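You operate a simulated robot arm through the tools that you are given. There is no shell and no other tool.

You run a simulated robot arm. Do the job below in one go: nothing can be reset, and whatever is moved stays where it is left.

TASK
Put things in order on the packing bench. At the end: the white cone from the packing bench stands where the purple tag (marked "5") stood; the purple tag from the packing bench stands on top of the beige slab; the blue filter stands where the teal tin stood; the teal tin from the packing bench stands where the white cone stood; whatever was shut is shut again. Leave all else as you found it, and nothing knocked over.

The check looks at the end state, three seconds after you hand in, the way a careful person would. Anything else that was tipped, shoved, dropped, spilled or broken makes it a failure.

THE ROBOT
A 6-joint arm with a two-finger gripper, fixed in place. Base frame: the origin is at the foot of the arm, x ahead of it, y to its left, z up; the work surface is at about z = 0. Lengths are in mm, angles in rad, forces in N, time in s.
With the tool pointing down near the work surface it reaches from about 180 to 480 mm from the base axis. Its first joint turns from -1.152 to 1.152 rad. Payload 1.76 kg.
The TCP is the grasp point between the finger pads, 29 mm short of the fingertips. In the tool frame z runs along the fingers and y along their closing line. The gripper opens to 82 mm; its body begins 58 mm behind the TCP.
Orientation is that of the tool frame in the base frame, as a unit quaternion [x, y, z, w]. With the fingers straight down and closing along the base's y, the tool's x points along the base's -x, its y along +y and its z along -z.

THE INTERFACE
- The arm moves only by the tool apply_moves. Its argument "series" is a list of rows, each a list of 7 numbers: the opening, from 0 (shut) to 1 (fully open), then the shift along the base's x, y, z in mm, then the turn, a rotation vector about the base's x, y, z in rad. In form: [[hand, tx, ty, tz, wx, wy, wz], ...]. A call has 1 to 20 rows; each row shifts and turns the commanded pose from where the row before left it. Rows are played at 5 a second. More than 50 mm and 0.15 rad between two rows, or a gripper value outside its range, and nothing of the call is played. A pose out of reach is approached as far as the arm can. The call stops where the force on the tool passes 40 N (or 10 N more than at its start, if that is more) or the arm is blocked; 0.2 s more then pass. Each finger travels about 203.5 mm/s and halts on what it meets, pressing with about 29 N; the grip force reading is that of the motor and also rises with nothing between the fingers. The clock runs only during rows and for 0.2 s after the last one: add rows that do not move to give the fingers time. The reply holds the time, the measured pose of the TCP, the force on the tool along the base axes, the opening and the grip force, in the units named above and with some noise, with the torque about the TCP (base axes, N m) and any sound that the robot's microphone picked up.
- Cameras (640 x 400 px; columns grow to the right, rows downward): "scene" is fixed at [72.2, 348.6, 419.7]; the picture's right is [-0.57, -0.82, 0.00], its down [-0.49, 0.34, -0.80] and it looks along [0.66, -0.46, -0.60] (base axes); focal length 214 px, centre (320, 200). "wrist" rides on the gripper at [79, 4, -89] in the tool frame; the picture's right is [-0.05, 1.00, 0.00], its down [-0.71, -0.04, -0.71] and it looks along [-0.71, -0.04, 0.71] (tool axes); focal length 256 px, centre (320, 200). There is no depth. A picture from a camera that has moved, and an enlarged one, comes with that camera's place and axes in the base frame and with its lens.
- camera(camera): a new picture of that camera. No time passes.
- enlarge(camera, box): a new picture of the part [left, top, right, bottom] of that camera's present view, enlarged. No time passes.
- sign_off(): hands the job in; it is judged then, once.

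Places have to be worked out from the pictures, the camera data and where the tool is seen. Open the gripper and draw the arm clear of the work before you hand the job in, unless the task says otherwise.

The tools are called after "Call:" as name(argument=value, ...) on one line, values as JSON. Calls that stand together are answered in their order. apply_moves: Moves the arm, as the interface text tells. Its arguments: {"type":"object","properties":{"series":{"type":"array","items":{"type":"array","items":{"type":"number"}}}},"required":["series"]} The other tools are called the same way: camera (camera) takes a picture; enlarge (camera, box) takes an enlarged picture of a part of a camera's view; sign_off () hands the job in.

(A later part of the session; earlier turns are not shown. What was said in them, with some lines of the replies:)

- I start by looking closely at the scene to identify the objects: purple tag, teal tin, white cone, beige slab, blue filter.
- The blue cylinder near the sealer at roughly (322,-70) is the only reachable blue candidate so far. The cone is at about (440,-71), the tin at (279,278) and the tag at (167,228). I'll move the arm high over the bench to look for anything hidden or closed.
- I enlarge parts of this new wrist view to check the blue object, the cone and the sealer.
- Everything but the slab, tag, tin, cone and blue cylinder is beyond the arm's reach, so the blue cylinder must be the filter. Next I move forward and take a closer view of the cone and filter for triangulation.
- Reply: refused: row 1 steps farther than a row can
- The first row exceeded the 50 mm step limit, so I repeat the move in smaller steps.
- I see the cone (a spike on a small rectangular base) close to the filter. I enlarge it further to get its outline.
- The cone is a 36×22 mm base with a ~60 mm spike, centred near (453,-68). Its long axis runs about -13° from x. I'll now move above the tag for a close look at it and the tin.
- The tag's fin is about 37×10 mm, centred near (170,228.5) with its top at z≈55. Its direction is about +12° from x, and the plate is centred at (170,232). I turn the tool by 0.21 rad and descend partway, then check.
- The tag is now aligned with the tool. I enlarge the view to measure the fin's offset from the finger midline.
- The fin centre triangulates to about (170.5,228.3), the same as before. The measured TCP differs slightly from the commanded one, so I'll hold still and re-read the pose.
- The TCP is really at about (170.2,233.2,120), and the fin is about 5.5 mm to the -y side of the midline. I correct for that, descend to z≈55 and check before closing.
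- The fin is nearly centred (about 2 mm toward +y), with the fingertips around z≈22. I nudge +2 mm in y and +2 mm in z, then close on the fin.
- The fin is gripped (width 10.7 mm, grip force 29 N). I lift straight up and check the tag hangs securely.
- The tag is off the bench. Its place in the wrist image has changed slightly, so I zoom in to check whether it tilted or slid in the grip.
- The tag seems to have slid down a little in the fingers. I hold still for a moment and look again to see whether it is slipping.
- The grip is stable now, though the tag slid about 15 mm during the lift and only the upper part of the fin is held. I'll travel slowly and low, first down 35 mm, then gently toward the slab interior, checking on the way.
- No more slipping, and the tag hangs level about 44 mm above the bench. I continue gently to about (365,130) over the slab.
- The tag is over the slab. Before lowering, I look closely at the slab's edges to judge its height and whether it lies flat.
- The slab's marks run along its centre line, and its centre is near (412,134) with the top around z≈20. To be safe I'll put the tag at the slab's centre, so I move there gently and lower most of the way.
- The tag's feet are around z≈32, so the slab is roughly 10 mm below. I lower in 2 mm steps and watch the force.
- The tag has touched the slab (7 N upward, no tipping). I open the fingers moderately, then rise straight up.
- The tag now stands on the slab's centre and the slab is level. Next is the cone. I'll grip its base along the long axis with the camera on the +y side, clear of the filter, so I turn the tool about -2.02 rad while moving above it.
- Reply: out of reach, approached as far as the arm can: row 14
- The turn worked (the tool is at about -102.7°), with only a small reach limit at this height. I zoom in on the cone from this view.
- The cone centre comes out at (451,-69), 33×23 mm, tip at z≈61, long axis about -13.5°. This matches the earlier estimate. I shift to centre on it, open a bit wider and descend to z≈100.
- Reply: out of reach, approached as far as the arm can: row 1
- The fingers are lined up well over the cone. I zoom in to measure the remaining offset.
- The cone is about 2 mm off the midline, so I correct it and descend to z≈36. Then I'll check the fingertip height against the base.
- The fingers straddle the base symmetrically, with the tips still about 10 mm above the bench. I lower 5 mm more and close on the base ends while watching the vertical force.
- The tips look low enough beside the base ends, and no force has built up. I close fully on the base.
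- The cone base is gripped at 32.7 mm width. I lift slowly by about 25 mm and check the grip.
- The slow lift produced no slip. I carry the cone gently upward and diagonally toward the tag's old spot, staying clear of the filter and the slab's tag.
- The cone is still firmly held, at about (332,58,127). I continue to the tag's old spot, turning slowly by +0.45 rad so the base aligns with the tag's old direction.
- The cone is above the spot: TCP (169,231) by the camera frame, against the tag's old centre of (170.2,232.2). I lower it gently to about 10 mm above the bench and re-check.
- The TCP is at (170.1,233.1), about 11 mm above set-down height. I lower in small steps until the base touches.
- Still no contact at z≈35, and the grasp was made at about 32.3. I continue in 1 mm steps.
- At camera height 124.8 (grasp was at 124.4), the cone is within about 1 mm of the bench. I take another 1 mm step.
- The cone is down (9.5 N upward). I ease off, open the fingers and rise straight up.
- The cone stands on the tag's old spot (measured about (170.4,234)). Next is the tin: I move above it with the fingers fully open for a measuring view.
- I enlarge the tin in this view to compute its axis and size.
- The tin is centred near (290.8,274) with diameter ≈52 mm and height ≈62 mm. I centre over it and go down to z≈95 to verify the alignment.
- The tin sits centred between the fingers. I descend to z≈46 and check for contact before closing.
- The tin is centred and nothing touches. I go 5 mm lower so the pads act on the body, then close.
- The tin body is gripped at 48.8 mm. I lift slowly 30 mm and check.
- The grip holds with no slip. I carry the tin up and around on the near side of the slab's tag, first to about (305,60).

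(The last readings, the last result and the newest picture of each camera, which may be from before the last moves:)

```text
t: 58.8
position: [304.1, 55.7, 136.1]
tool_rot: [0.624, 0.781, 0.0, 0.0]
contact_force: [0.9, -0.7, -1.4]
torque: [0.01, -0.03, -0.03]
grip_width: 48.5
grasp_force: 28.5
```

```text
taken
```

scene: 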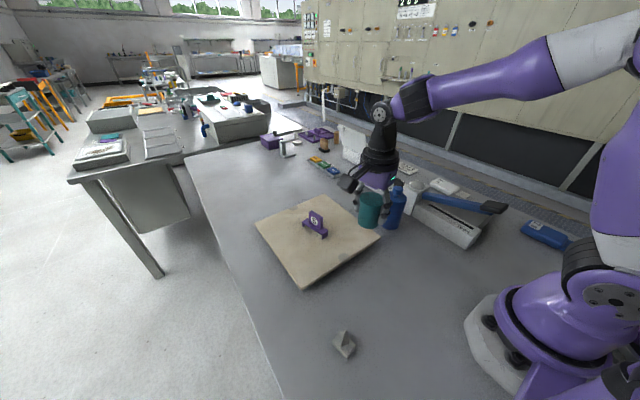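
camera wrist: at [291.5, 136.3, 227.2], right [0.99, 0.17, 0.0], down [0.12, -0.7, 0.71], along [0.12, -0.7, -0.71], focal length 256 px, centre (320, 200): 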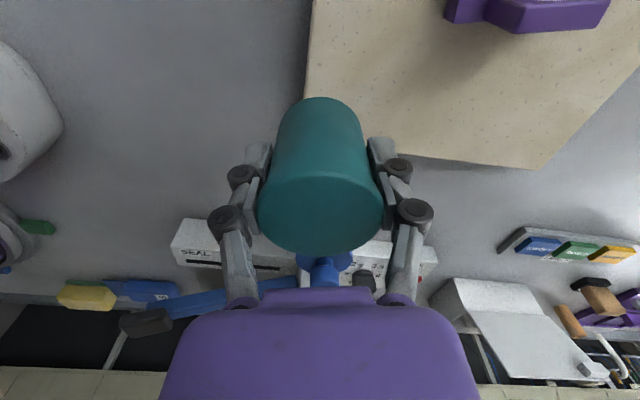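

The tin is at (305,58), still secure. I go on to the cone's old spot (451,-69.6), descending partway so the reach suffices.

Call:
apply_moves(series=[[0, 3.8, -3.3, 0, 0, 0, 0], [0, 7.5, -6.6, 0, 0, 0, 0], [0, 11.3, -9.9, 0, 0, 0, 0], [0, 11.3, -9.9, 0, 0, 0, 0], [0, 11.3, -9.9, 0, 0, 0, 0], [0, 11.3, -9.9, 0, 0, 0, 0], [0, 11.3, -9.9, 0, 0, 0, 0], [0, 11.3, -9.9, -4, 0, 0, 0], [0, 11.3, -9.9, -5, 0, 0, 0], [0, 11.3, -9.9, -5, 0, 0, 0], [0, 11.3, -9.9, -5, 0, 0, 0], [0, 11.3, -9.9, -5, 0, 0, 0], [0, 11.3, -9.9, -5, 0, 0, 0], [0, 6.8, -5.9, -5, 0, 0, 0], [0, 3.8, -3.3, -5, 0, 0, 0], [0, 0, 0, -3, 0, 0, 0], [0, 0, 0, 0, 0, 0, 0]])

Call:
camera(camera="wrist")

Call:
enlarge(camera="scene", box=[300, 120, 460, 240])

```text
t: 62.4
position: [449.3, -69.9, 94.1]
tool_rot: [0.623, 0.782, -0.001, 0.001]
contact_force: [-0.2, 0.8, -1.3]
torque: [-0.02, 0.01, -0.03]
grip_width: 48.4
grasp_force: 28.8
```

```text
taken
camera wrist: at [437.6, 9.2, 185.4], right [0.99, 0.17, 0.0], down [0.12, -0.7, 0.71], along [0.12, -0.7, -0.71], focal length 256 px, centre (320, 200)
```

wrist: 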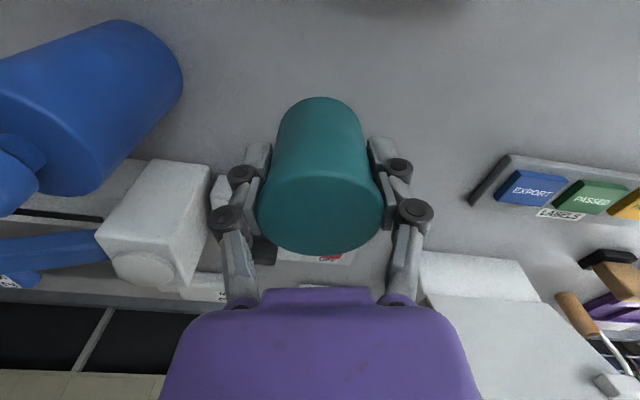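

```text
3.33 times, centred on (380, 180) of scene
camera zoom: at [72.2, 348.6, 419.7], right [-0.57, -0.82, 0.0], down [-0.49, 0.34, -0.8], along [0.66, -0.46, -0.6], focal length 715 px, centre (120, 267)
```

zoom: 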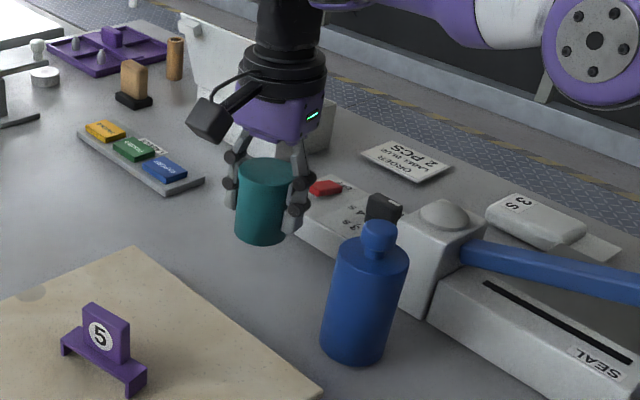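

TCP is at (451.2,-68.7), right on target. I lower gently to about 8 mm above the bench.

Call:
apply_moves(series=[[0, 0, -0.5, -4, 0, 0, 0], [0, 0, 0, -7, 0, 0, 0], [0, 0, 0, -9, 0, 0, 0], [0, 0, 0, -9, 0, 0, 0], [0, 0, 0, -7, 0, 0, 0], [0, 0, 0, -4, 0, 0, 0], [0, 0, 0, -2, 0, 0, 0], [0, 0, 0, 0, 0, 0, 0], [0, 0, 0, 0, 0, 0, 0]])

Call:
camera(camera="wrist")

Call:
enlarge(camera="scene", box=[320, 140, 420, 230])

```text
t: 64.4
position: [450.2, -73.1, 52.6]
tool_rot: [0.624, 0.781, 0.0, 0.001]
contact_force: [-0.8, 0.3, -1.4]
torque: [0.04, 0.04, -0.01]
grip_width: 48.7
grasp_force: 29.3
```

```text
taken
camera wrist: at [437.6, 8.2, 143.1], right [0.99, 0.17, 0.0], down [0.12, -0.7, 0.71], along [0.12, -0.7, -0.71], focal length 256 px, centre (320, 200)
```

wrist: 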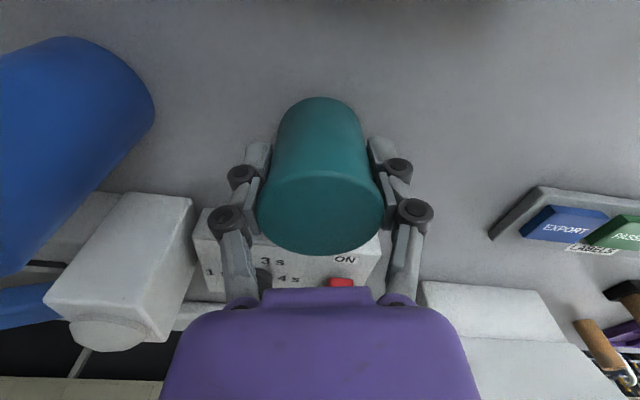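

```text
4.44 times, centred on (370, 185) of scene
camera zoom: at [72.2, 348.6, 419.7], right [-0.57, -0.82, 0.0], down [-0.49, 0.34, -0.8], along [0.66, -0.46, -0.6], focal length 953 px, centre (98, 267)
```

zoom: 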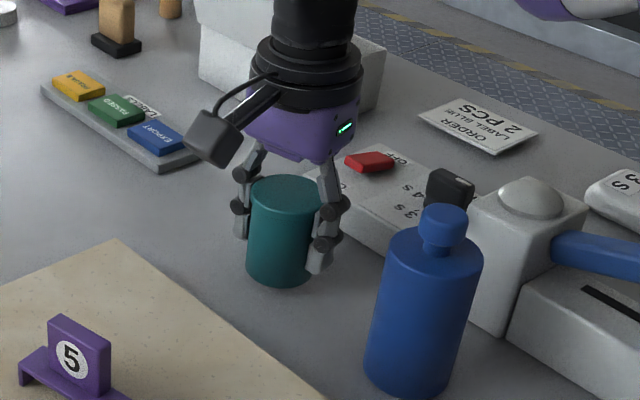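

About 9 mm remain to set-down height, with TCP at (451.2,-69.7). I step down slowly.

Call:
apply_moves(series=[[0, 0, 0, -2, 0, 0, 0], [0, 0, 0, -2, 0, 0, 0], [0, 0, 0, -2, 0, 0, 0], [0, 0, 0, -1, 0, 0, 0], [0, 0, 0, 0, 0, 0, 0]])

Call:
camera(camera="wrist")

```text
t: 65.6
position: [450.0, -69.9, 45.8]
tool_rot: [0.624, 0.781, -0.001, 0.001]
contact_force: [-0.1, 0.5, -2.1]
torque: [0.01, 0.01, 0.0]
grip_width: 48.5
grasp_force: 28.8
```

```text
taken
camera wrist: at [436.7, 9.2, 136.9], right [0.99, 0.17, 0.0], down [0.12, -0.7, 0.71], along [0.12, -0.7, -0.71], focal length 256 px, centre (320, 200)
```

wrist: 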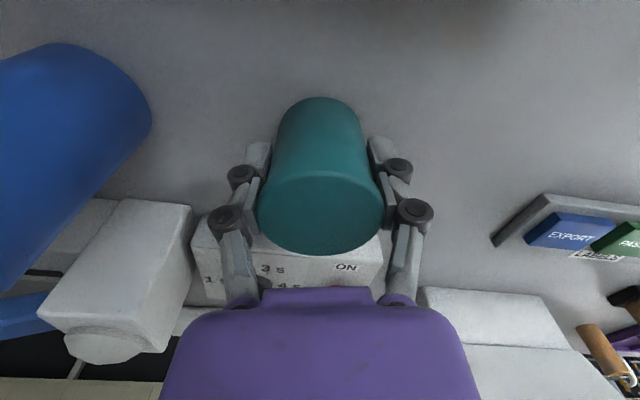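

Camera height is 136.9, so about 2–3 mm remain. I continue in 1 mm steps.

Call:
apply_moves(series=[[0, 0, 0, -1, 0, 0, 0], [0, 0, 0, -1, 0, 0, 0], [0, 0, 0, 0, 0, 0, 0]])

```text
t: 66.4
position: [449.5, -70.7, 43.8]
tool_rot: [0.624, 0.782, -0.001, 0.0]
contact_force: [-0.4, -0.1, -1.1]
torque: [-0.02, 0.0, 0.01]
grip_width: 48.9
grasp_force: 28.4
```

No contact yet at z≈43.8 (grasp was at about 41.8). Two more 1 mm steps.

Call:
apply_moves(series=[[0, 0, 0, -1, 0, 0, 0], [0, 0, 0, 0, 0, 0, 0]])

Call:
camera(camera="wrist")

```text
t: 67.0
position: [450.4, -71.2, 43.4]
tool_rot: [0.624, 0.781, -0.001, 0.002]
contact_force: [0.9, -0.1, -2.6]
torque: [-0.02, 0.02, 0.01]
grip_width: 48.2
grasp_force: 28.7
```

```text
taken
camera wrist: at [437.1, 9.1, 134.2], right [0.99, 0.17, 0.0], down [0.12, -0.7, 0.71], along [0.12, -0.7, -0.71], focal length 256 px, centre (320, 200)
```

wrist: 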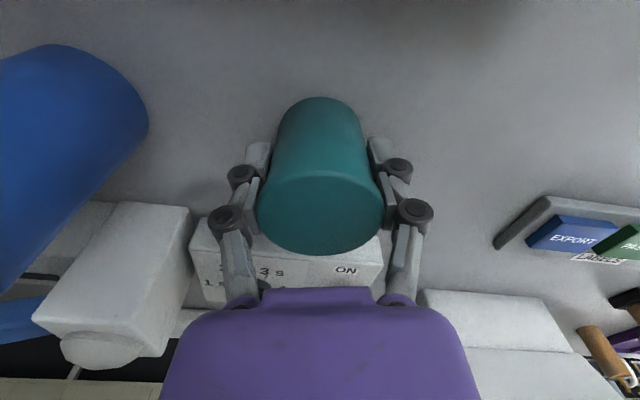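

The tool is at grasp height (134.2) but the force still shows no contact. I take one more 1 mm step at a time.

Call:
apply_moves(series=[[0, 0, 0, -1, 0, 0, 0], [0, 0, 0, 0, 0, 0, 0]])

```text
t: 67.6
position: [450.7, -71.3, 41.8]
tool_rot: [0.624, 0.781, 0.0, 0.002]
contact_force: [-2.7, -5.2, 16.1]
torque: [-0.1, 0.09, -0.06]
grip_width: 48.3
grasp_force: 29.1
```

The tin is on the bench (16 N). I ease up, open the fingers and rise.

Call:
apply_moves(series=[[0, 0, 0, 0.7, 0, 0, 0], [0.62, 0, 0, 0, 0, 0, 0], [0.75, 0, 0, 0, 0, 0, 0], [0.9, 0, 0, 0, 0, 0, 0], [1, 0, 0, 0, 0, 0, 0], [1, 0, 0, 10, 0, 0, 0], [1, 0, 0, 20, 0, 0, 0], [1, 0, 0, 25, 0, 0, 0], [1, 0, 0, 0, 0, 0, 0]])

Call:
camera(camera="wrist")

Call:
camera(camera="scene")

```text
t: 69.6
position: [450.7, -72.4, 94.8]
tool_rot: [0.624, 0.782, 0.0, 0.001]
contact_force: [0.3, 0.2, 0.0]
torque: [0.01, -0.04, -0.02]
grip_width: 81.9
grasp_force: 0.0
```

```text
taken
camera wrist: at [438.0, 8.1, 187.1], right [0.99, 0.17, 0.0], down [0.12, -0.7, 0.71], along [0.12, -0.7, -0.71], focal length 256 px, centre (320, 200)
```

wrist: 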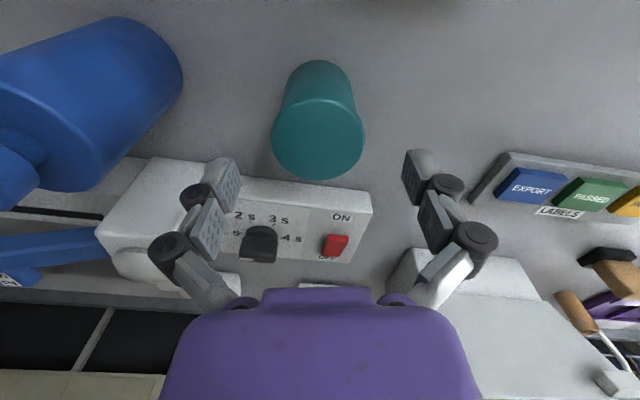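

```text
taken
```

scene: 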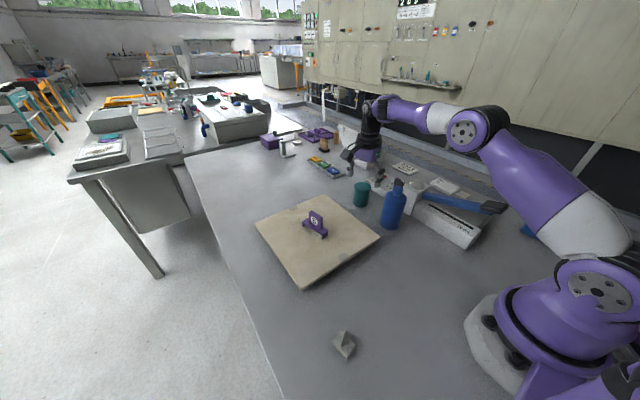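

The tin stands at the cone's old place (measured ≈(451,-71)). I now rise and move back to look at the filter from above.

Call:
apply_moves(series=[[1, 0, 0, 25, 0, 0, 0], [1, -15, 0, 25, 0, 0, 0], [1, -25, 0, 25, 0, 0, 0], [1, -30, 0, 15, 0, 0, 0], [1, -30, 0, 5, 0, 0, 0], [1, -25, 0, 0, 0, 0, 0], [1, 0, 0, 0, 0, 0, 0], [1, 0, 0, 0, 0, 0, 0]])

Call:
camera(camera="wrist")

Call:
enlarge(camera="scene", box=[330, 150, 450, 250])

```text
t: 71.4
position: [321.4, -71.3, 192.7]
tool_rot: [0.624, 0.782, -0.001, 0.001]
contact_force: [0.0, 0.0, 0.6]
torque: [0.01, 0.02, 0.0]
grip_width: 81.8
grasp_force: 0.1
```

```text
taken
camera wrist: at [308.9, 8.8, 283.2], right [0.99, 0.17, 0.0], down [0.12, -0.7, 0.71], along [0.12, -0.7, -0.71], focal length 256 px, centre (320, 200)
```

wrist: 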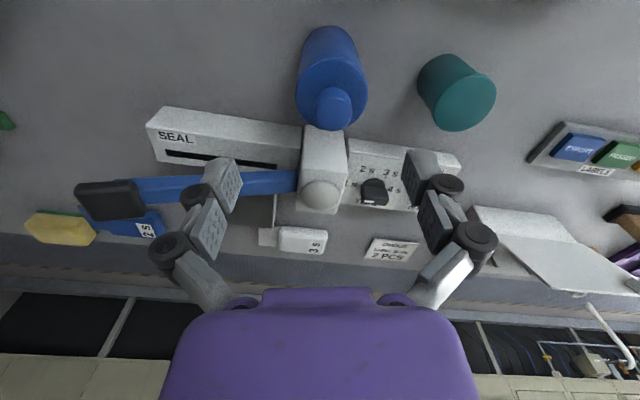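

```text
4.00 times, centred on (390, 200) of scene
camera zoom: at [72.2, 348.6, 419.7], right [-0.57, -0.82, 0.0], down [-0.49, 0.34, -0.8], along [0.66, -0.46, -0.6], focal length 858 px, centre (40, 200)
```

zoom: 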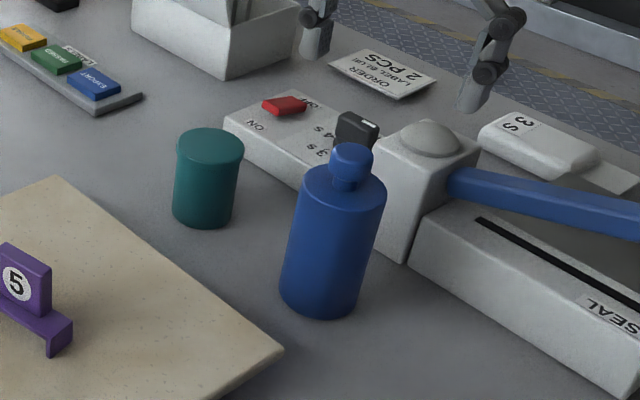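

I enlarge the filter in this view to compute its axis and heights.

Call:
enlarge(camera="wrist", box=[270, 10, 400, 220])

```text
1.90 times, centred on (335, 115) of wrist
camera zoom: at [308.9, 8.8, 283.2], right [0.99, 0.17, 0.0], down [0.12, -0.7, 0.71], along [0.12, -0.7, -0.71], focal length 488 px, centre (291, 362)
```

zoom: 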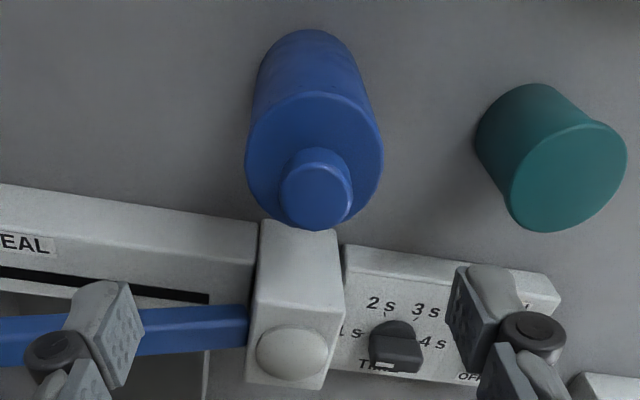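

The filter's axis is near (332.4,-72): body ≈57 mm wide and about 80 mm tall, with the cap top at z≈114. I shift over it and descend to z≈150 to verify.

Call:
apply_moves(series=[[1, 5, -1.5, -10, 0, 0, 0], [1, 4.9, -1.4, -15, 0, 0, 0], [1, 0, 0, -15, 0, 0, 0], [1, 0, 0, 0, 0, 0, 0], [1, 0, 0, 0, 0, 0, 0]])

Call:
camera(camera="wrist")

Call:
enlarge(camera="scene", box=[330, 130, 450, 250])

```text
t: 72.6
position: [332.6, -73.6, 152.2]
tool_rot: [0.624, 0.782, 0.0, 0.0]
contact_force: [0.4, -0.5, -0.8]
torque: [-0.02, -0.03, 0.01]
grip_width: 82.0
grasp_force: 0.1
```

```text
taken
camera wrist: at [320.6, 5.8, 243.0], right [0.99, 0.17, 0.0], down [0.12, -0.7, 0.71], along [0.12, -0.7, -0.71], focal length 256 px, centre (320, 200)
```

wrist: 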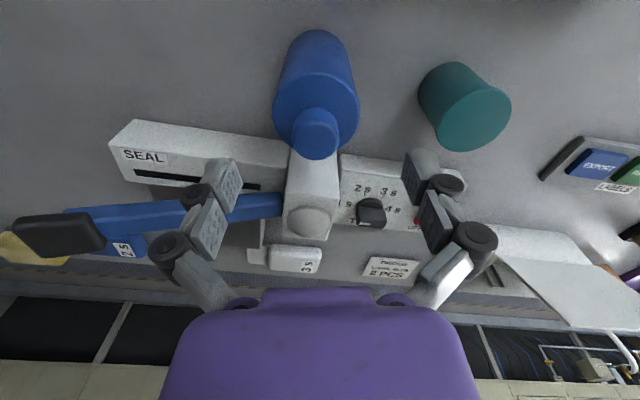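

```text
3.33 times, centred on (390, 190) of scene
camera zoom: at [72.2, 348.6, 419.7], right [-0.57, -0.82, 0.0], down [-0.49, 0.34, -0.8], along [0.66, -0.46, -0.6], focal length 715 px, centre (87, 233)
```

zoom: 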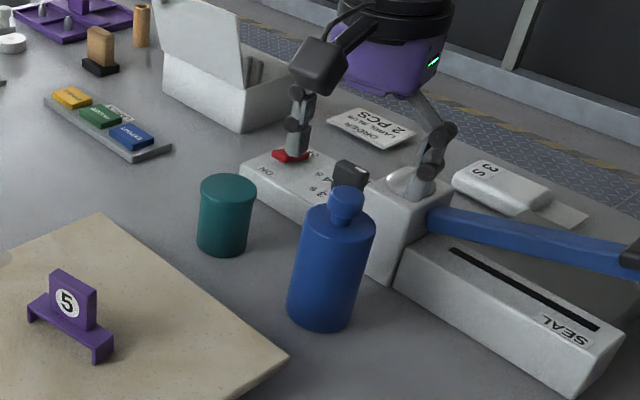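

The filter is about 2.4 mm off toward -x. I correct this and descend to z≈95 with the fingers straddling the body, then check.

Call:
apply_moves(series=[[1, -2.4, 0, -5, 0, 0, 0], [1, 0, 0, -15, 0, 0, 0], [1, 0, 0, -20, 0, 0, 0], [1, 0, 0, -15, 0, 0, 0], [1, 0, 0, 0, 0, 0, 0], [1, 0, 0, 0, 0, 0, 0]])

Call:
camera(camera="wrist")

Call:
enlarge(camera="scene", box=[330, 130, 450, 250])

```text
t: 74.0
position: [329.9, -74.4, 95.8]
tool_rot: [0.624, 0.781, -0.001, 0.001]
contact_force: [-0.2, 0.2, 0.4]
torque: [0.01, 0.01, 0.03]
grip_width: 81.8
grasp_force: 0.1
```

```text
taken
camera wrist: at [318.2, 5.8, 187.3], right [0.99, 0.17, 0.0], down [0.12, -0.7, 0.71], along [0.12, -0.7, -0.71], focal length 256 px, centre (320, 200)
```

wrist: 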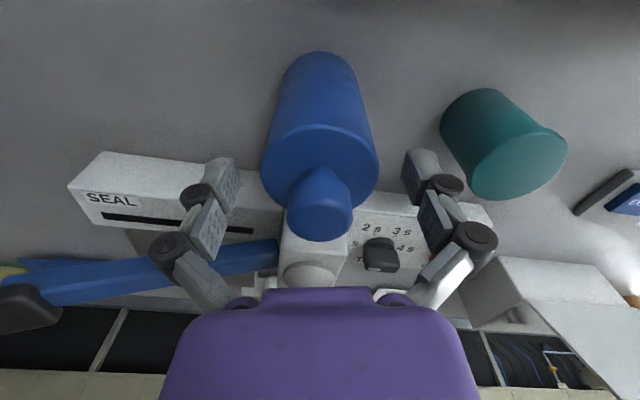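

```text
3.33 times, centred on (390, 190) of scene
camera zoom: at [72.2, 348.6, 419.7], right [-0.57, -0.82, 0.0], down [-0.49, 0.34, -0.8], along [0.66, -0.46, -0.6], focal length 715 px, centre (87, 233)
```

zoom: 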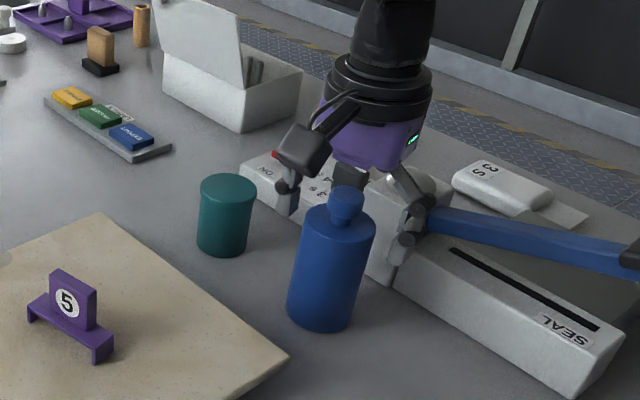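

The filter is laterally centred. With the cap top at about z≈118, I need the palm well above it, so I descend to z≈72 and look again.

Call:
apply_moves(series=[[1, 0, 1, -8, 0, 0, 0], [1, 0, 0, -10, 0, 0, 0], [1, 0, 0, -5, 0, 0, 0], [1, 0, 0, 0, 0, 0, 0], [1, 0, 0, 0, 0, 0, 0]])

Call:
camera(camera="wrist")

Call:
enlarge(camera="scene", box=[350, 150, 450, 250])

```text
t: 75.2
position: [330.7, -73.4, 73.0]
tool_rot: [0.624, 0.782, -0.001, 0.0]
contact_force: [0.3, -0.2, 0.2]
torque: [0.03, -0.03, -0.03]
grip_width: 82.0
grasp_force: 0.0
```

```text
taken
camera wrist: at [318.6, 7.3, 165.2], right [0.99, 0.17, 0.0], down [0.12, -0.7, 0.71], along [0.12, -0.7, -0.71], focal length 256 px, centre (320, 200)
```

wrist: 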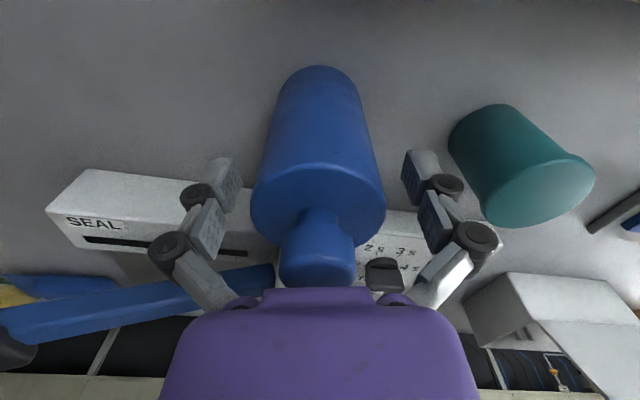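

```text
4.00 times, centred on (400, 200) of scene
camera zoom: at [72.2, 348.6, 419.7], right [-0.57, -0.82, 0.0], down [-0.49, 0.34, -0.8], along [0.66, -0.46, -0.6], focal length 858 px, centre (0, 200)
```

zoom: 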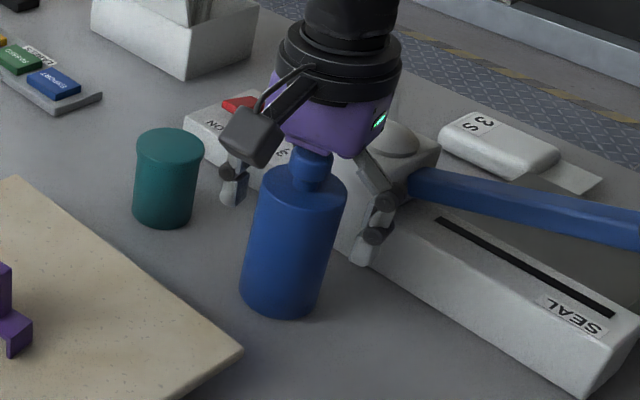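

Everything lines up and nothing touches. I close on the filter body in stages.

Call:
apply_moves(series=[[0.85, 0, 0, 0, 0, 0, 0], [0.75, 0, 0, 0, 0, 0, 0], [0.6, 0, 0, 0, 0, 0, 0], [0.3, 0, 0, 0, 0, 0, 0], [0, 0, 0, 0, 0, 0, 0], [0, 0, 0, 0, 0, 0, 0]])

Call:
camera(camera="wrist")

Call:
enlarge(camera="scene", box=[350, 150, 450, 250])

```text
t: 76.6
position: [331.3, -73.8, 74.4]
tool_rot: [0.624, 0.782, -0.001, 0.001]
contact_force: [-1.6, -0.3, 7.1]
torque: [0.07, 0.11, 0.06]
grip_width: 53.1
grasp_force: 29.0
```

```text
taken
camera wrist: at [318.6, 7.3, 165.4], right [0.99, 0.17, 0.0], down [0.12, -0.7, 0.71], along [0.12, -0.7, -0.71], focal length 256 px, centre (320, 200)
```

wrist: 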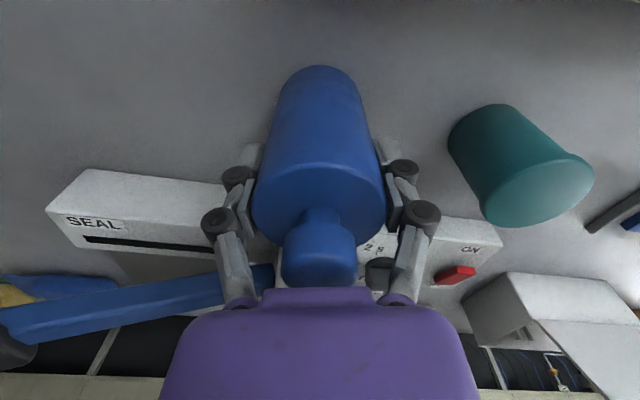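

```text
4.00 times, centred on (400, 200) of scene
camera zoom: at [72.2, 348.6, 419.7], right [-0.57, -0.82, 0.0], down [-0.49, 0.34, -0.8], along [0.66, -0.46, -0.6], focal length 858 px, centre (0, 200)
```

zoom: 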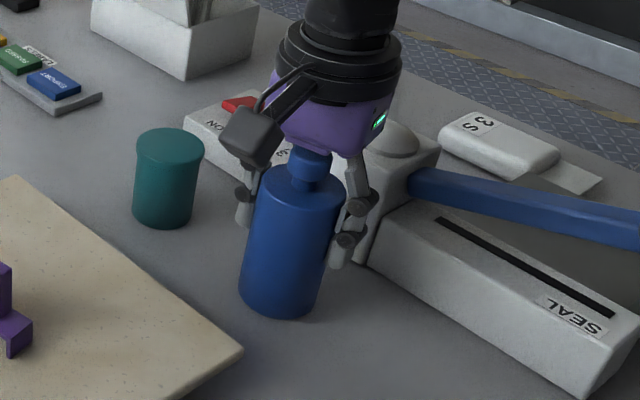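

The filter is gripped at 53 mm, 29 N. I lift very slowly to check for slip.

Call:
apply_moves(series=[[0, 0, 0, 1, 0, 0, 0], [0, 0, 0, 2, 0, 0, 0], [0, 0, 0, 3, 0, 0, 0], [0, 0, 0, 4, 0, 0, 0], [0, 0, 0, 4, 0, 0, 0], [0, 0, 0, 3, 0, 0, 0], [0, 0, 0, 2, 0, 0, 0], [0, 0, 0, 1, 0, 0, 0], [0, 0, 0, 0, 0, 0, 0]])

Call:
camera(camera="wrist")

Call:
enlarge(camera="scene", box=[350, 150, 450, 250])

```text
t: 78.6
position: [331.5, -73.0, 94.4]
tool_rot: [0.624, 0.781, -0.001, 0.001]
contact_force: [-0.2, -0.9, -0.4]
torque: [0.01, 0.0, 0.02]
grip_width: 52.8
grasp_force: 29.2
```

```text
taken
camera wrist: at [319.5, 7.4, 185.8], right [0.99, 0.17, 0.0], down [0.12, -0.7, 0.71], along [0.12, -0.7, -0.71], focal length 256 px, centre (320, 200)
```

wrist: 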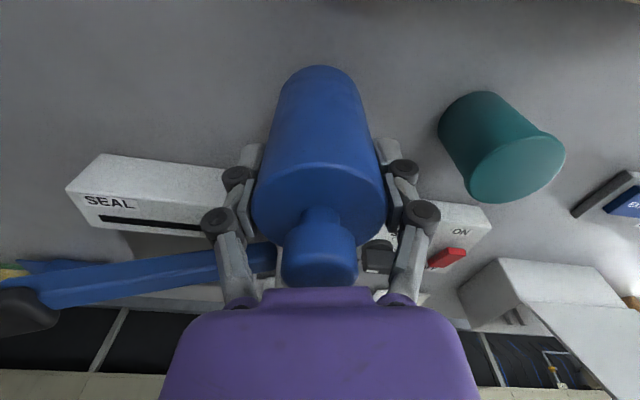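

```text
4.00 times, centred on (400, 200) of scene
camera zoom: at [72.2, 348.6, 419.7], right [-0.57, -0.82, 0.0], down [-0.49, 0.34, -0.8], along [0.66, -0.46, -0.6], focal length 858 px, centre (0, 200)
```

zoom: 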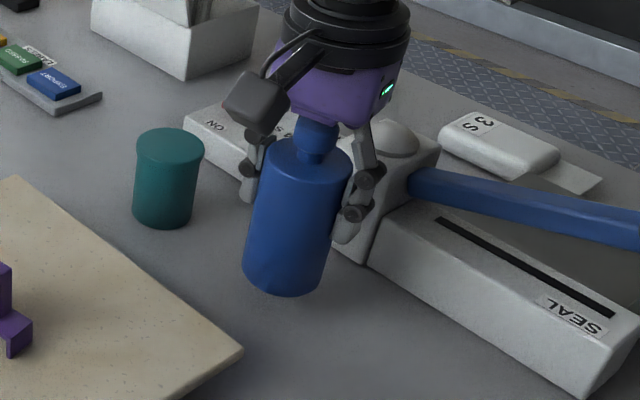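

No slip; the filter is held firmly. Before carrying it I inspect the now-free tin spot and the slab corner next to it, since the filter is slightly wider than the tin.

Call:
enlarge(camera="scene", box=[250, 240, 350, 320])

Call:
camera(camera="scene")

```text
5.00 times, centred on (300, 280) of scene
camera zoom: at [72.2, 348.6, 419.7], right [-0.57, -0.82, 0.0], down [-0.49, 0.34, -0.8], along [0.66, -0.46, -0.6], focal length 1072 px, centre (420, -200)
```

zoom: 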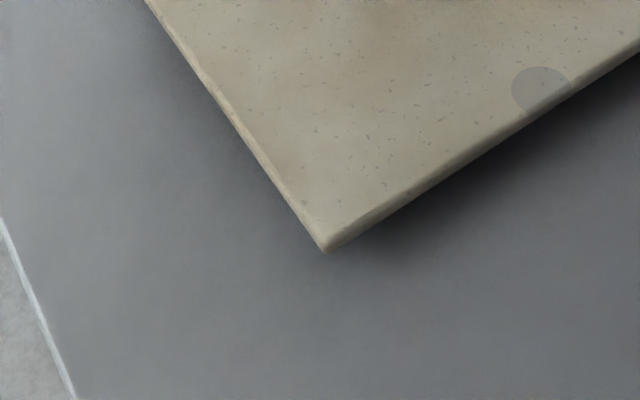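

```text
taken
```

scene: 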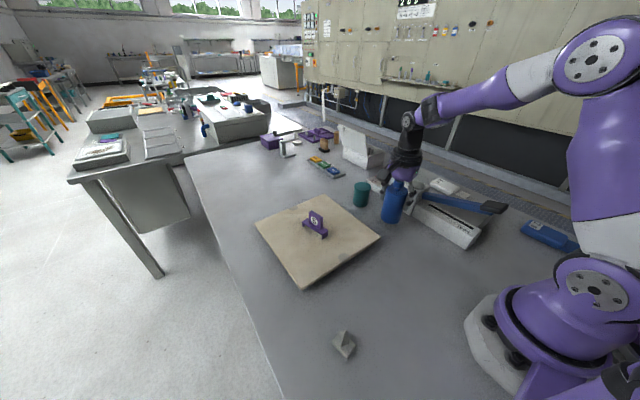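

The slab edge is close to the tin's old place, so I'll measure the corner accurately on the way. I lift the filter more and carry it gently along the near side of the bench.

Call:
apply_moves(series=[[0, 0, 0, 4, 0, 0, 0], [0, 0, 0, 8, 0, 0, 0], [0, 0, 0, 10, 0, 0, 0], [0, 0, 0, 10, 0, 0, 0], [0, 0, 0, 9, 0, 0, 0], [0, 0, 0, 5, 0, 0, 0], [0, -1.3, 3.8, 0, 0, 0, 0], [0, -2.6, 7.6, 0, 0, 0, 0], [0, -3.9, 11.4, 0, 0, 0, 0], [0, -5.2, 15.1, 0, 0, 0, 0], [0, -6.6, 18.9, 0, 0, 0, 0], [0, -6.6, 18.9, 0, 0, 0, 0], [0, -6.6, 18.9, 0, 0, 0, 0], [0, -6.6, 18.9, 0, 0, 0, 0], [0, -6.6, 18.9, 0, 0, 0, 0], [0, -6.6, 18.9, 0, 0, 0, 0], [0, -6.6, 18.9, 0, 0, 0, 0], [0, -6.6, 18.9, 0, 0, 0, 0], [0, -3.9, 11.4, 0, 0, 0, 0], [0, -2, 5.7, 0, 0, 0, 0]])

Call:
camera(camera="wrist")

Call:
camera(camera="scene")

```text
t: 82.8
position: [263.8, 133.2, 140.3]
tool_rot: [0.624, 0.781, 0.0, 0.001]
contact_force: [0.2, 0.1, -0.6]
torque: [0.0, 0.04, -0.02]
grip_width: 52.9
grasp_force: 29.6
```

```text
taken
camera wrist: at [251.0, 213.7, 230.8], right [0.99, 0.17, 0.0], down [0.12, -0.7, 0.71], along [0.12, -0.7, -0.71], focal length 256 px, centre (320, 200)
```

wrist: 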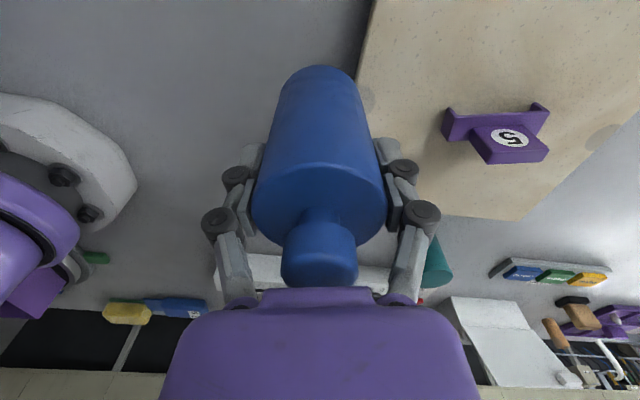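

```text
taken
```

scene: 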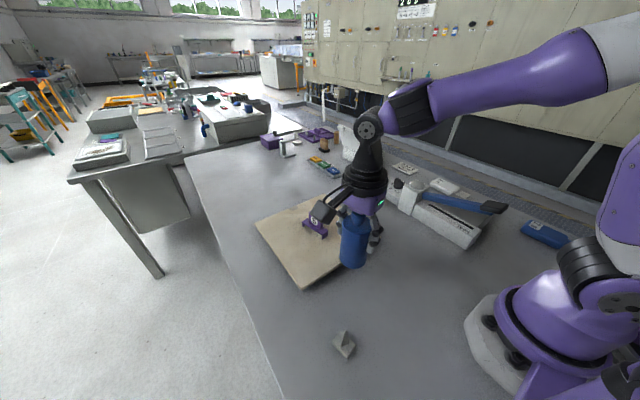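

The filter is at (265,136) and hanging straight. I go on to about (222,270), from where the wrist camera can see the slab corner past the filter.

Call:
apply_moves(series=[[0, -1.5, 4.8, 0, 0, 0, 0], [0, -3, 9.5, 0, 0, 0, 0], [0, -4.5, 14.3, 0, 0, 0, 0], [0, -6, 19, 0, 0, 0, 0], [0, -6, 19, 0, 0, 0, 0], [0, -6, 19, 0, 0, 0, 0], [0, -6, 19, 0, 0, 0, 0], [0, -4.5, 14.3, 0, 0, 0, 0], [0, -3, 9.5, 0, 0, 0, 0], [0, -1.5, 4.8, 0, 0, 0, 0], [0, 0, 0, 0, 0, 0, 0], [0, 0, 0, 0, 0, 0, 0]])

Call:
camera(camera="wrist")

Call:
enlarge(camera="wrist", box=[370, 60, 530, 180])

```text
t: 85.4
position: [217.7, 266.8, 139.1]
tool_rot: [0.624, 0.781, 0.0, 0.001]
contact_force: [-0.5, 0.3, -2.3]
torque: [-0.02, -0.01, -0.03]
grip_width: 52.8
grasp_force: 29.2
```

```text
taken
camera wrist: at [205.4, 347.4, 231.4], right [0.99, 0.17, 0.0], down [0.12, -0.7, 0.71], along [0.12, -0.7, -0.71], focal length 256 px, centre (320, 200)
```

wrist: 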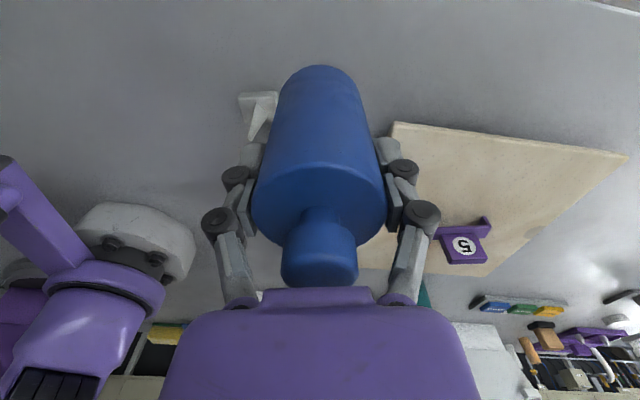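

```text
3.33 times, centred on (450, 120) of wrist
camera zoom: at [205.4, 347.4, 231.4], right [0.99, 0.17, 0.0], down [0.12, -0.7, 0.71], along [0.12, -0.7, -0.71], focal length 853 px, centre (-113, 467)
```

zoom: 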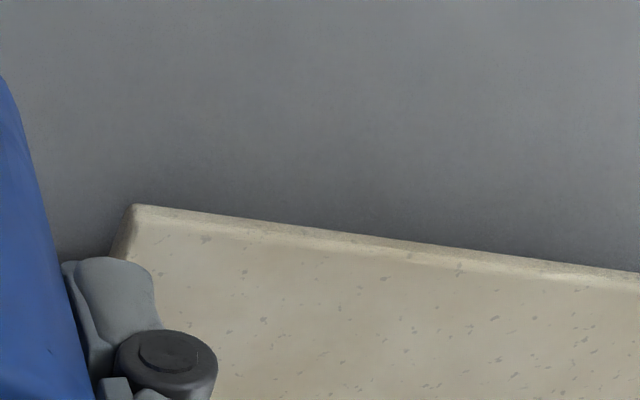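

The slab corner is near (288.5,248) with its top at z≈20. The filter (radius 26.5) needs slightly more room than the tin, so I aim for (291.8,278.5), about 5 mm further from the slab. I move above that point.

Call:
apply_moves(series=[[0, 5, 0.6, 0, 0, 0, 0], [0, 10, 1.2, 0, 0, 0, 0], [0, 15, 1.9, 0, 0, 0, 0], [0, 15, 1.9, 0, 0, 0, 0], [0, 15, 1.9, 0, 0, 0, 0], [0, 8, 1, 0, 0, 0, 0], [0, 4.8, 0.5, 0, 0, 0, 0], [0, 0, 0, -3, 0, 0, 0], [0, 0, 0, -6, 0, 0, 0], [0, 0, 0, -8, 0, 0, 0], [0, 0, 0, -6, 0, 0, 0], [0, 0, 0, -3, 0, 0, 0], [0, 0, 0, 0, 0, 0, 0], [0, 0, 0, 0, 0, 0, 0]])

Call:
camera(camera="wrist")

Call:
enlarge(camera="scene", box=[230, 210, 370, 330])

```text
t: 88.4
position: [291.6, 276.3, 114.3]
tool_rot: [0.623, 0.782, 0.0, 0.0]
contact_force: [-0.1, 0.6, -0.7]
torque: [-0.02, 0.0, -0.02]
grip_width: 52.6
grasp_force: 29.3
```

```text
taken
camera wrist: at [279.2, 356.3, 205.2], right [0.99, 0.17, 0.0], down [0.12, -0.7, 0.71], along [0.12, -0.7, -0.71], focal length 256 px, centre (320, 200)
```

wrist: 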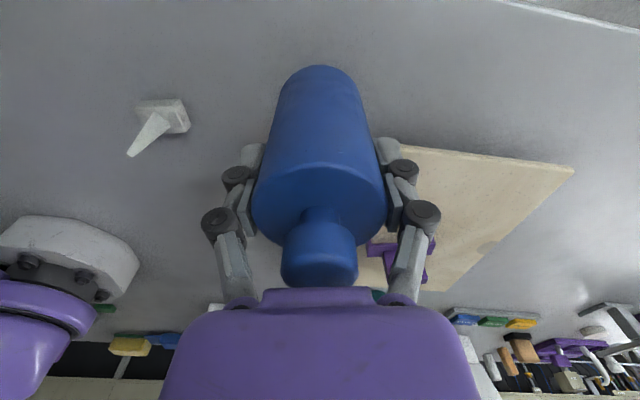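

```text
3.33 times, centred on (300, 270) of scene
camera zoom: at [72.2, 348.6, 419.7], right [-0.57, -0.82, 0.0], down [-0.49, 0.34, -0.8], along [0.66, -0.46, -0.6], focal length 715 px, centre (387, -33)
```

zoom: 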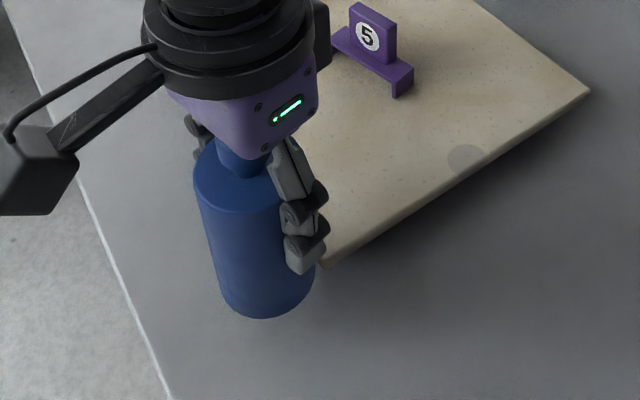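

The filter hangs above the spot with its bottom at about z≈40, and the slab corner stays just clear of it. I lower in small steps and watch the forces as it passes slab height.

Call:
apply_moves(series=[[0, -0.8, 0.5, -3, 0, 0, 0], [0, 0, 0, -4, 0, 0, 0], [0, 0, 0, -4, 0, 0, 0], [0, 0, 0, -3, 0, 0, 0], [0, 0, 0, 0, 0, 0, 0], [0, 0, 0, 0, 0, 0, 0]])

Call:
camera(camera="wrist")

Call:
enlarge(camera="scene", box=[250, 240, 350, 320])

```text
t: 89.8
position: [290.8, 276.8, 101.2]
tool_rot: [0.624, 0.782, 0.0, 0.001]
contact_force: [-0.6, 0.3, -0.8]
torque: [0.0, -0.02, 0.01]
grip_width: 53.0
grasp_force: 29.0
```

```text
taken
camera wrist: at [278.5, 357.0, 191.9], right [0.99, 0.17, 0.0], down [0.12, -0.7, 0.71], along [0.12, -0.7, -0.71], focal length 256 px, centre (320, 200)
```

wrist: 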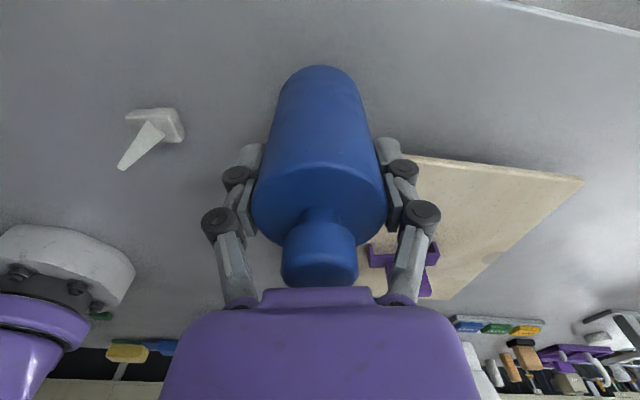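

```text
5.00 times, centred on (300, 280) of scene
camera zoom: at [72.2, 348.6, 419.7], right [-0.57, -0.82, 0.0], down [-0.49, 0.34, -0.8], along [0.66, -0.46, -0.6], focal length 1072 px, centre (420, -200)
```

zoom: 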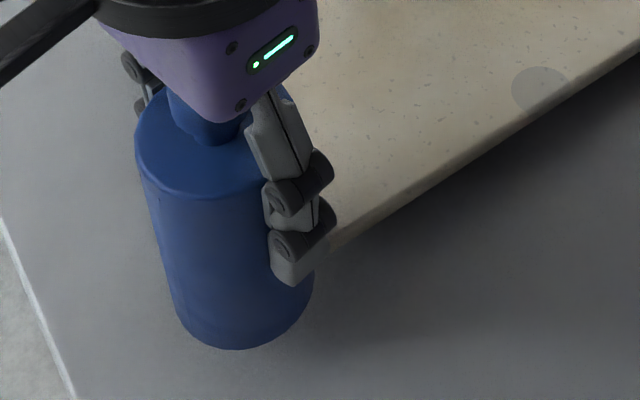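

The bottom is at about z≈26, TCP (292,279), and the forces are clean. I lower a further 12 mm past the slab edge.

Call:
apply_moves(series=[[0, 0, 0, -3, 0, 0, 0], [0, 0, 0, -3, 0, 0, 0], [0, 0, 0, -3, 0, 0, 0], [0, 0, 0, -3, 0, 0, 0], [0, 0, 0, 0, 0, 0, 0]])

Call:
camera(camera="wrist")

Call:
enlarge(camera="scene", box=[250, 240, 350, 320])

```text
t: 91.0
position: [291.4, 276.7, 88.3]
tool_rot: [0.624, 0.782, 0.0, 0.001]
contact_force: [-0.9, 0.1, -0.5]
torque: [0.0, 0.02, 0.0]
grip_width: 52.9
grasp_force: 29.6
```

```text
taken
camera wrist: at [278.2, 357.0, 179.4], right [0.99, 0.17, 0.0], down [0.12, -0.7, 0.71], along [0.12, -0.7, -0.71], focal length 256 px, centre (320, 200)
```

wrist: 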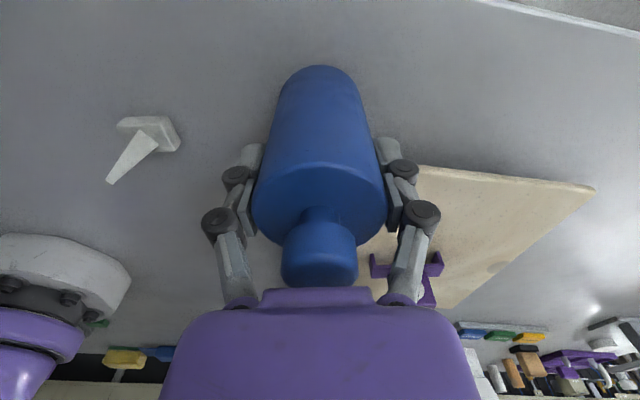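

```text
5.00 times, centred on (300, 280) of scene
camera zoom: at [72.2, 348.6, 419.7], right [-0.57, -0.82, 0.0], down [-0.49, 0.34, -0.8], along [0.66, -0.46, -0.6], focal length 1072 px, centre (420, -200)
```

zoom: 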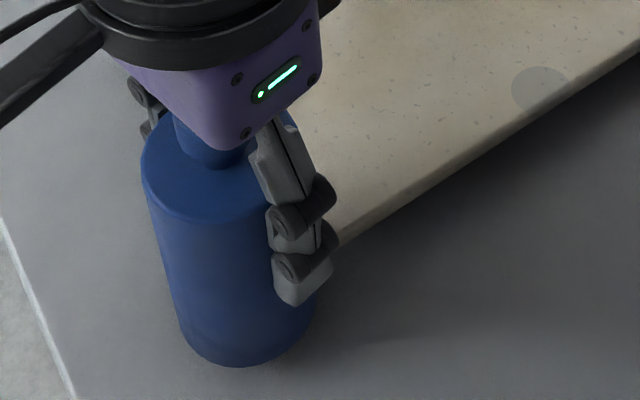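

It has passed the slab's top with no contact. About 14 mm remain, so I keep lowering.

Call:
apply_moves(series=[[0, 0, 0, -3, 0, 0, 0], [0, 0, 0, -3, 0, 0, 0], [0, 0, 0, -3, 0, 0, 0], [0, 0, 0, -2, 0, 0, 0], [0, 0, 0, 0, 0, 0, 0]])

Call:
camera(camera="wrist")

```text
t: 92.2
position: [291.4, 276.9, 76.7]
tool_rot: [0.624, 0.781, -0.002, -0.001]
contact_force: [0.6, -0.7, -1.4]
torque: [0.02, 0.01, -0.02]
grip_width: 52.8
grasp_force: 29.1
```

```text
taken
camera wrist: at [278.2, 356.2, 168.0], right [0.99, 0.17, 0.0], down [0.12, -0.7, 0.71], along [0.12, -0.7, -0.71], focal length 256 px, centre (320, 200)
```

wrist: 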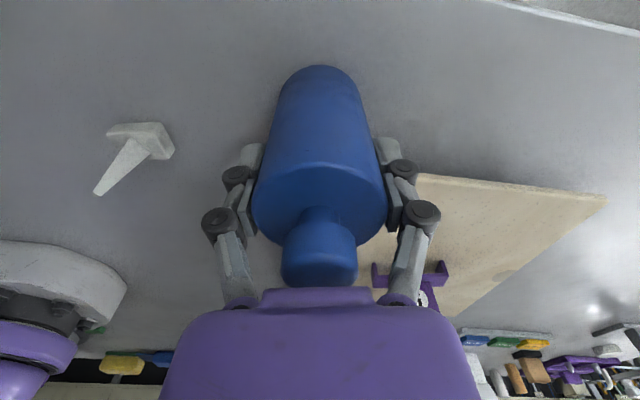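

Camera height is 168.0 against 165.4 at grasp, so about 2.5 mm are left. I finish with 1 mm steps.

Call:
apply_moves(series=[[0, 0, 0, -1, 0, 0, 0], [0, 0, 0, -1, 0, 0, 0], [0, 0, 0, 0, 0, 0, 0]])

```text
t: 93.0
position: [290.8, 275.6, 74.8]
tool_rot: [0.624, 0.782, -0.001, 0.001]
contact_force: [-0.2, 0.4, -1.2]
torque: [0.02, 0.04, -0.02]
grip_width: 52.8
grasp_force: 29.6
```

Still just above the bench, so I take another 1 mm step.

Call:
apply_moves(series=[[0, 0, 0, -1, 0, 0, 0], [0, 0, 0, 0, 0, 0, 0]])

```text
t: 93.6
position: [293.1, 276.4, 75.3]
tool_rot: [0.624, 0.782, -0.001, 0.0]
contact_force: [-1.9, -1.3, 7.3]
torque: [-0.11, 0.05, -0.01]
grip_width: 52.6
grasp_force: 29.4
```

The filter has touched down (7 N). I open the fingers gradually and rise straight up.

Call:
apply_moves(series=[[0, 0, 0, 0.5, 0, 0, 0], [0.67, 0, 0, 0, 0, 0, 0], [0.8, 0, 0, 0, 0, 0, 0], [0.95, 0, 0, 0, 0, 0, 0], [1, 0, 0, 0, 0, 0, 0], [1, 0, 0, 8, 0, 0, 0], [1, 0, 0, 15, 0, 0, 0], [1, 0, 0, 20, 0, 0, 0], [1, 0, 0, 25, 0, 0, 0], [1, 0, 0, 25, 0, 0, 0], [1, 0, 0, 0, 0, 0, 0]])

Call:
camera(camera="wrist")

Call:
camera(camera="scene")

Call:
enlarge(camera="scene", box=[250, 230, 350, 330])

```text
t: 96.0
position: [290.9, 278.0, 167.1]
tool_rot: [0.623, 0.782, 0.0, 0.001]
contact_force: [-0.1, 0.1, -0.7]
torque: [0.01, 0.02, 0.0]
grip_width: 81.8
grasp_force: 0.1
```

```text
taken
camera wrist: at [278.3, 357.8, 258.6], right [0.99, 0.17, 0.0], down [0.12, -0.7, 0.71], along [0.12, -0.7, -0.71], focal length 256 px, centre (320, 200)
```

wrist: 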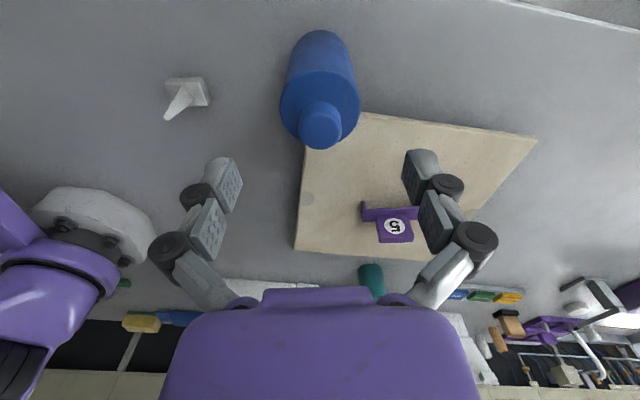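

```text
taken
```

scene: 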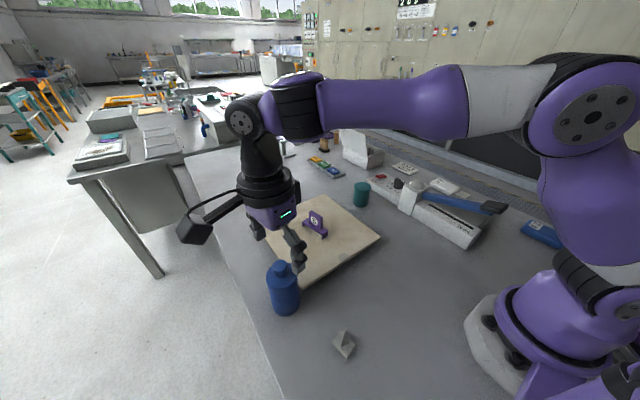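

```text
4.00 times, centred on (300, 280) of scene
camera zoom: at [72.2, 348.6, 419.7], right [-0.57, -0.82, 0.0], down [-0.49, 0.34, -0.8], along [0.66, -0.46, -0.6], focal length 858 px, centre (400, -120)
```

zoom: 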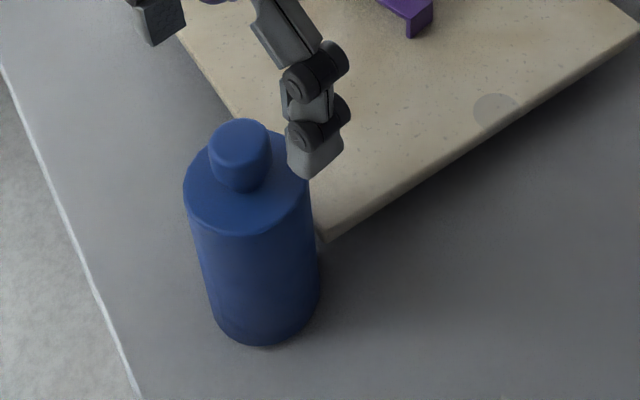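

The filter stands at the tin's old place, just clear of the slab corner. I now retreat upward toward the starting pose and then do a final check.

Call:
apply_moves(series=[[1, 0, 0, 30, 0, 0, 0], [1, -5, -20, 35, 0, 0, 0], [1, -5, -30, 30, 0, 0, 0], [1, -5, -35, 25, 0, 0, 0], [1, -10, -40, 20, 0, 0, 0], [1, -10, -35, 15, 0, 0, 0], [1, -5, -20, 5, 0, 0, 0], [1, 0, 0, 0, 0, 0, 0], [1, 0, 0, 0, 0, 0, 0]])

Call:
camera(camera="scene")

Call:
camera(camera="wrist")

Call:
enlarge(camera="scene", box=[230, 170, 430, 370])

Call:
enlarge(camera="scene", box=[320, 120, 600, 270])

```text
t: 98.0
position: [249.7, 98.0, 330.7]
tool_rot: [0.624, 0.781, 0.0, 0.001]
contact_force: [0.6, -0.2, -0.2]
torque: [0.03, -0.01, 0.0]
grip_width: 81.8
grasp_force: 0.0
```

```text
taken
```

scene: 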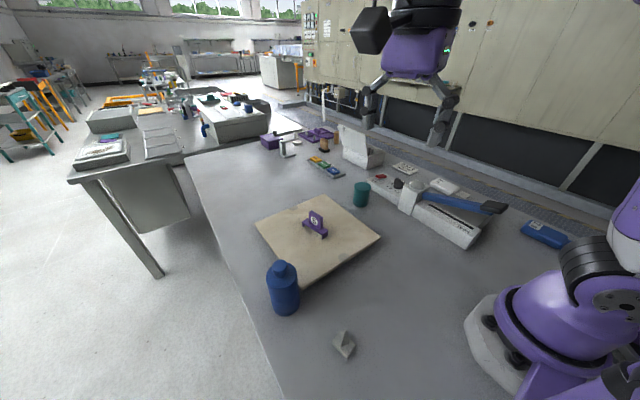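

```text
taken
camera wrist: at [236.4, 177.6, 420.3], right [0.99, 0.17, 0.0], down [0.12, -0.7, 0.71], along [0.12, -0.7, -0.71], focal length 256 px, centre (320, 200)
```

wrist: 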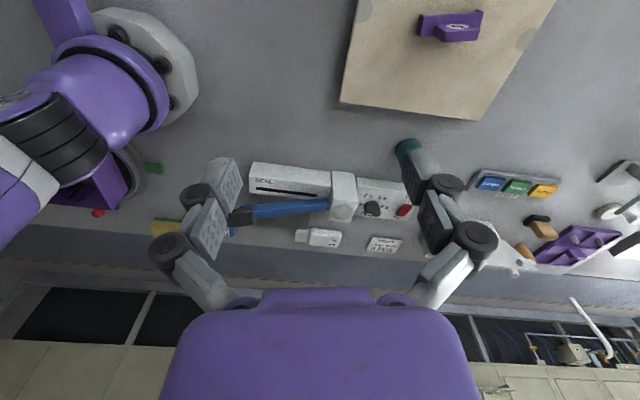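

```text
2.00 times, centred on (330, 270) of scene
camera zoom: at [72.2, 348.6, 419.7], right [-0.57, -0.82, 0.0], down [-0.49, 0.34, -0.8], along [0.66, -0.46, -0.6], focal length 429 px, centre (300, 60)
```

zoom: 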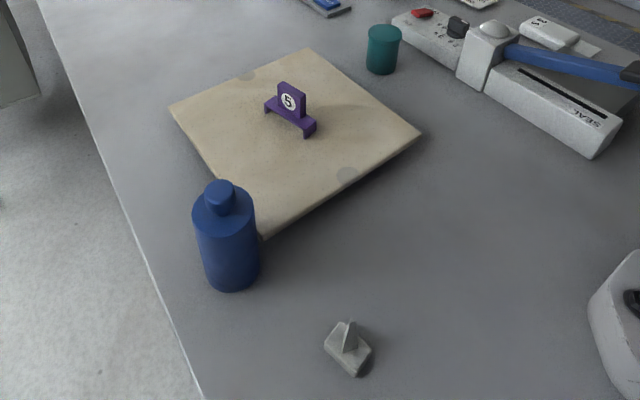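

```text
2.29 times, centred on (460, 195) of scene
camera zoom: at [72.2, 348.6, 419.7], right [-0.57, -0.82, 0.0], down [-0.49, 0.34, -0.8], along [0.66, -0.46, -0.6], focal length 490 px, centre (0, 211)
```

zoom: 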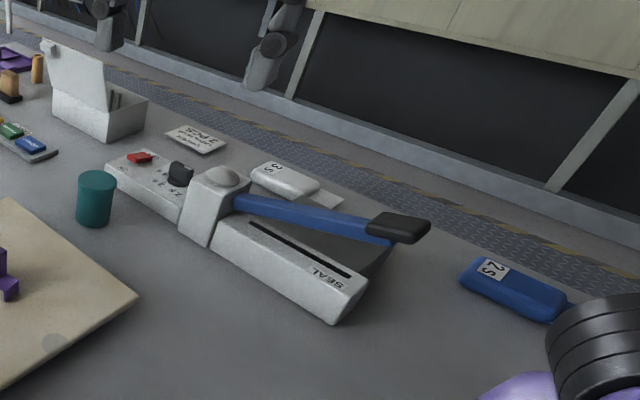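

All four items are upright in their new places: the cone at the tag's spot, the tag on the slab, the filter at the tin's spot and the tin at the cone's spot. Nothing else looks moved. The gripper is open and the arm is clear, so I hand in.

Call:
sign_off()

```text
The job is handed in.
```

The bench is rearranged as you asked and the job is handed in. I have not seen the check's result.

- **White cone:** it stands where the purple tag stood, within about 2 mm by my measurements.
- **Purple tag:** it stands on top of the beige slab, near the middle. It slid about 15 mm in the fingers on the first lift, but it was set down upright.
- **Teal tin:** it stands where the white cone stood, within about 2 mm.
- **Blue filter:** it stands where the teal tin stood, but about 7–8 mm further from the slab. It is wider than the tin and would have touched the slab corner at the exact spot.

I took the blue bottle-shaped cylinder by the sealer to be the filter, because it was the only blue object within reach that fit.

Nothing needed opening, so there was nothing to shut again. In the last pictures everything else looked as it did at the start. I opened the gripper and drew the arm clear before handing in.
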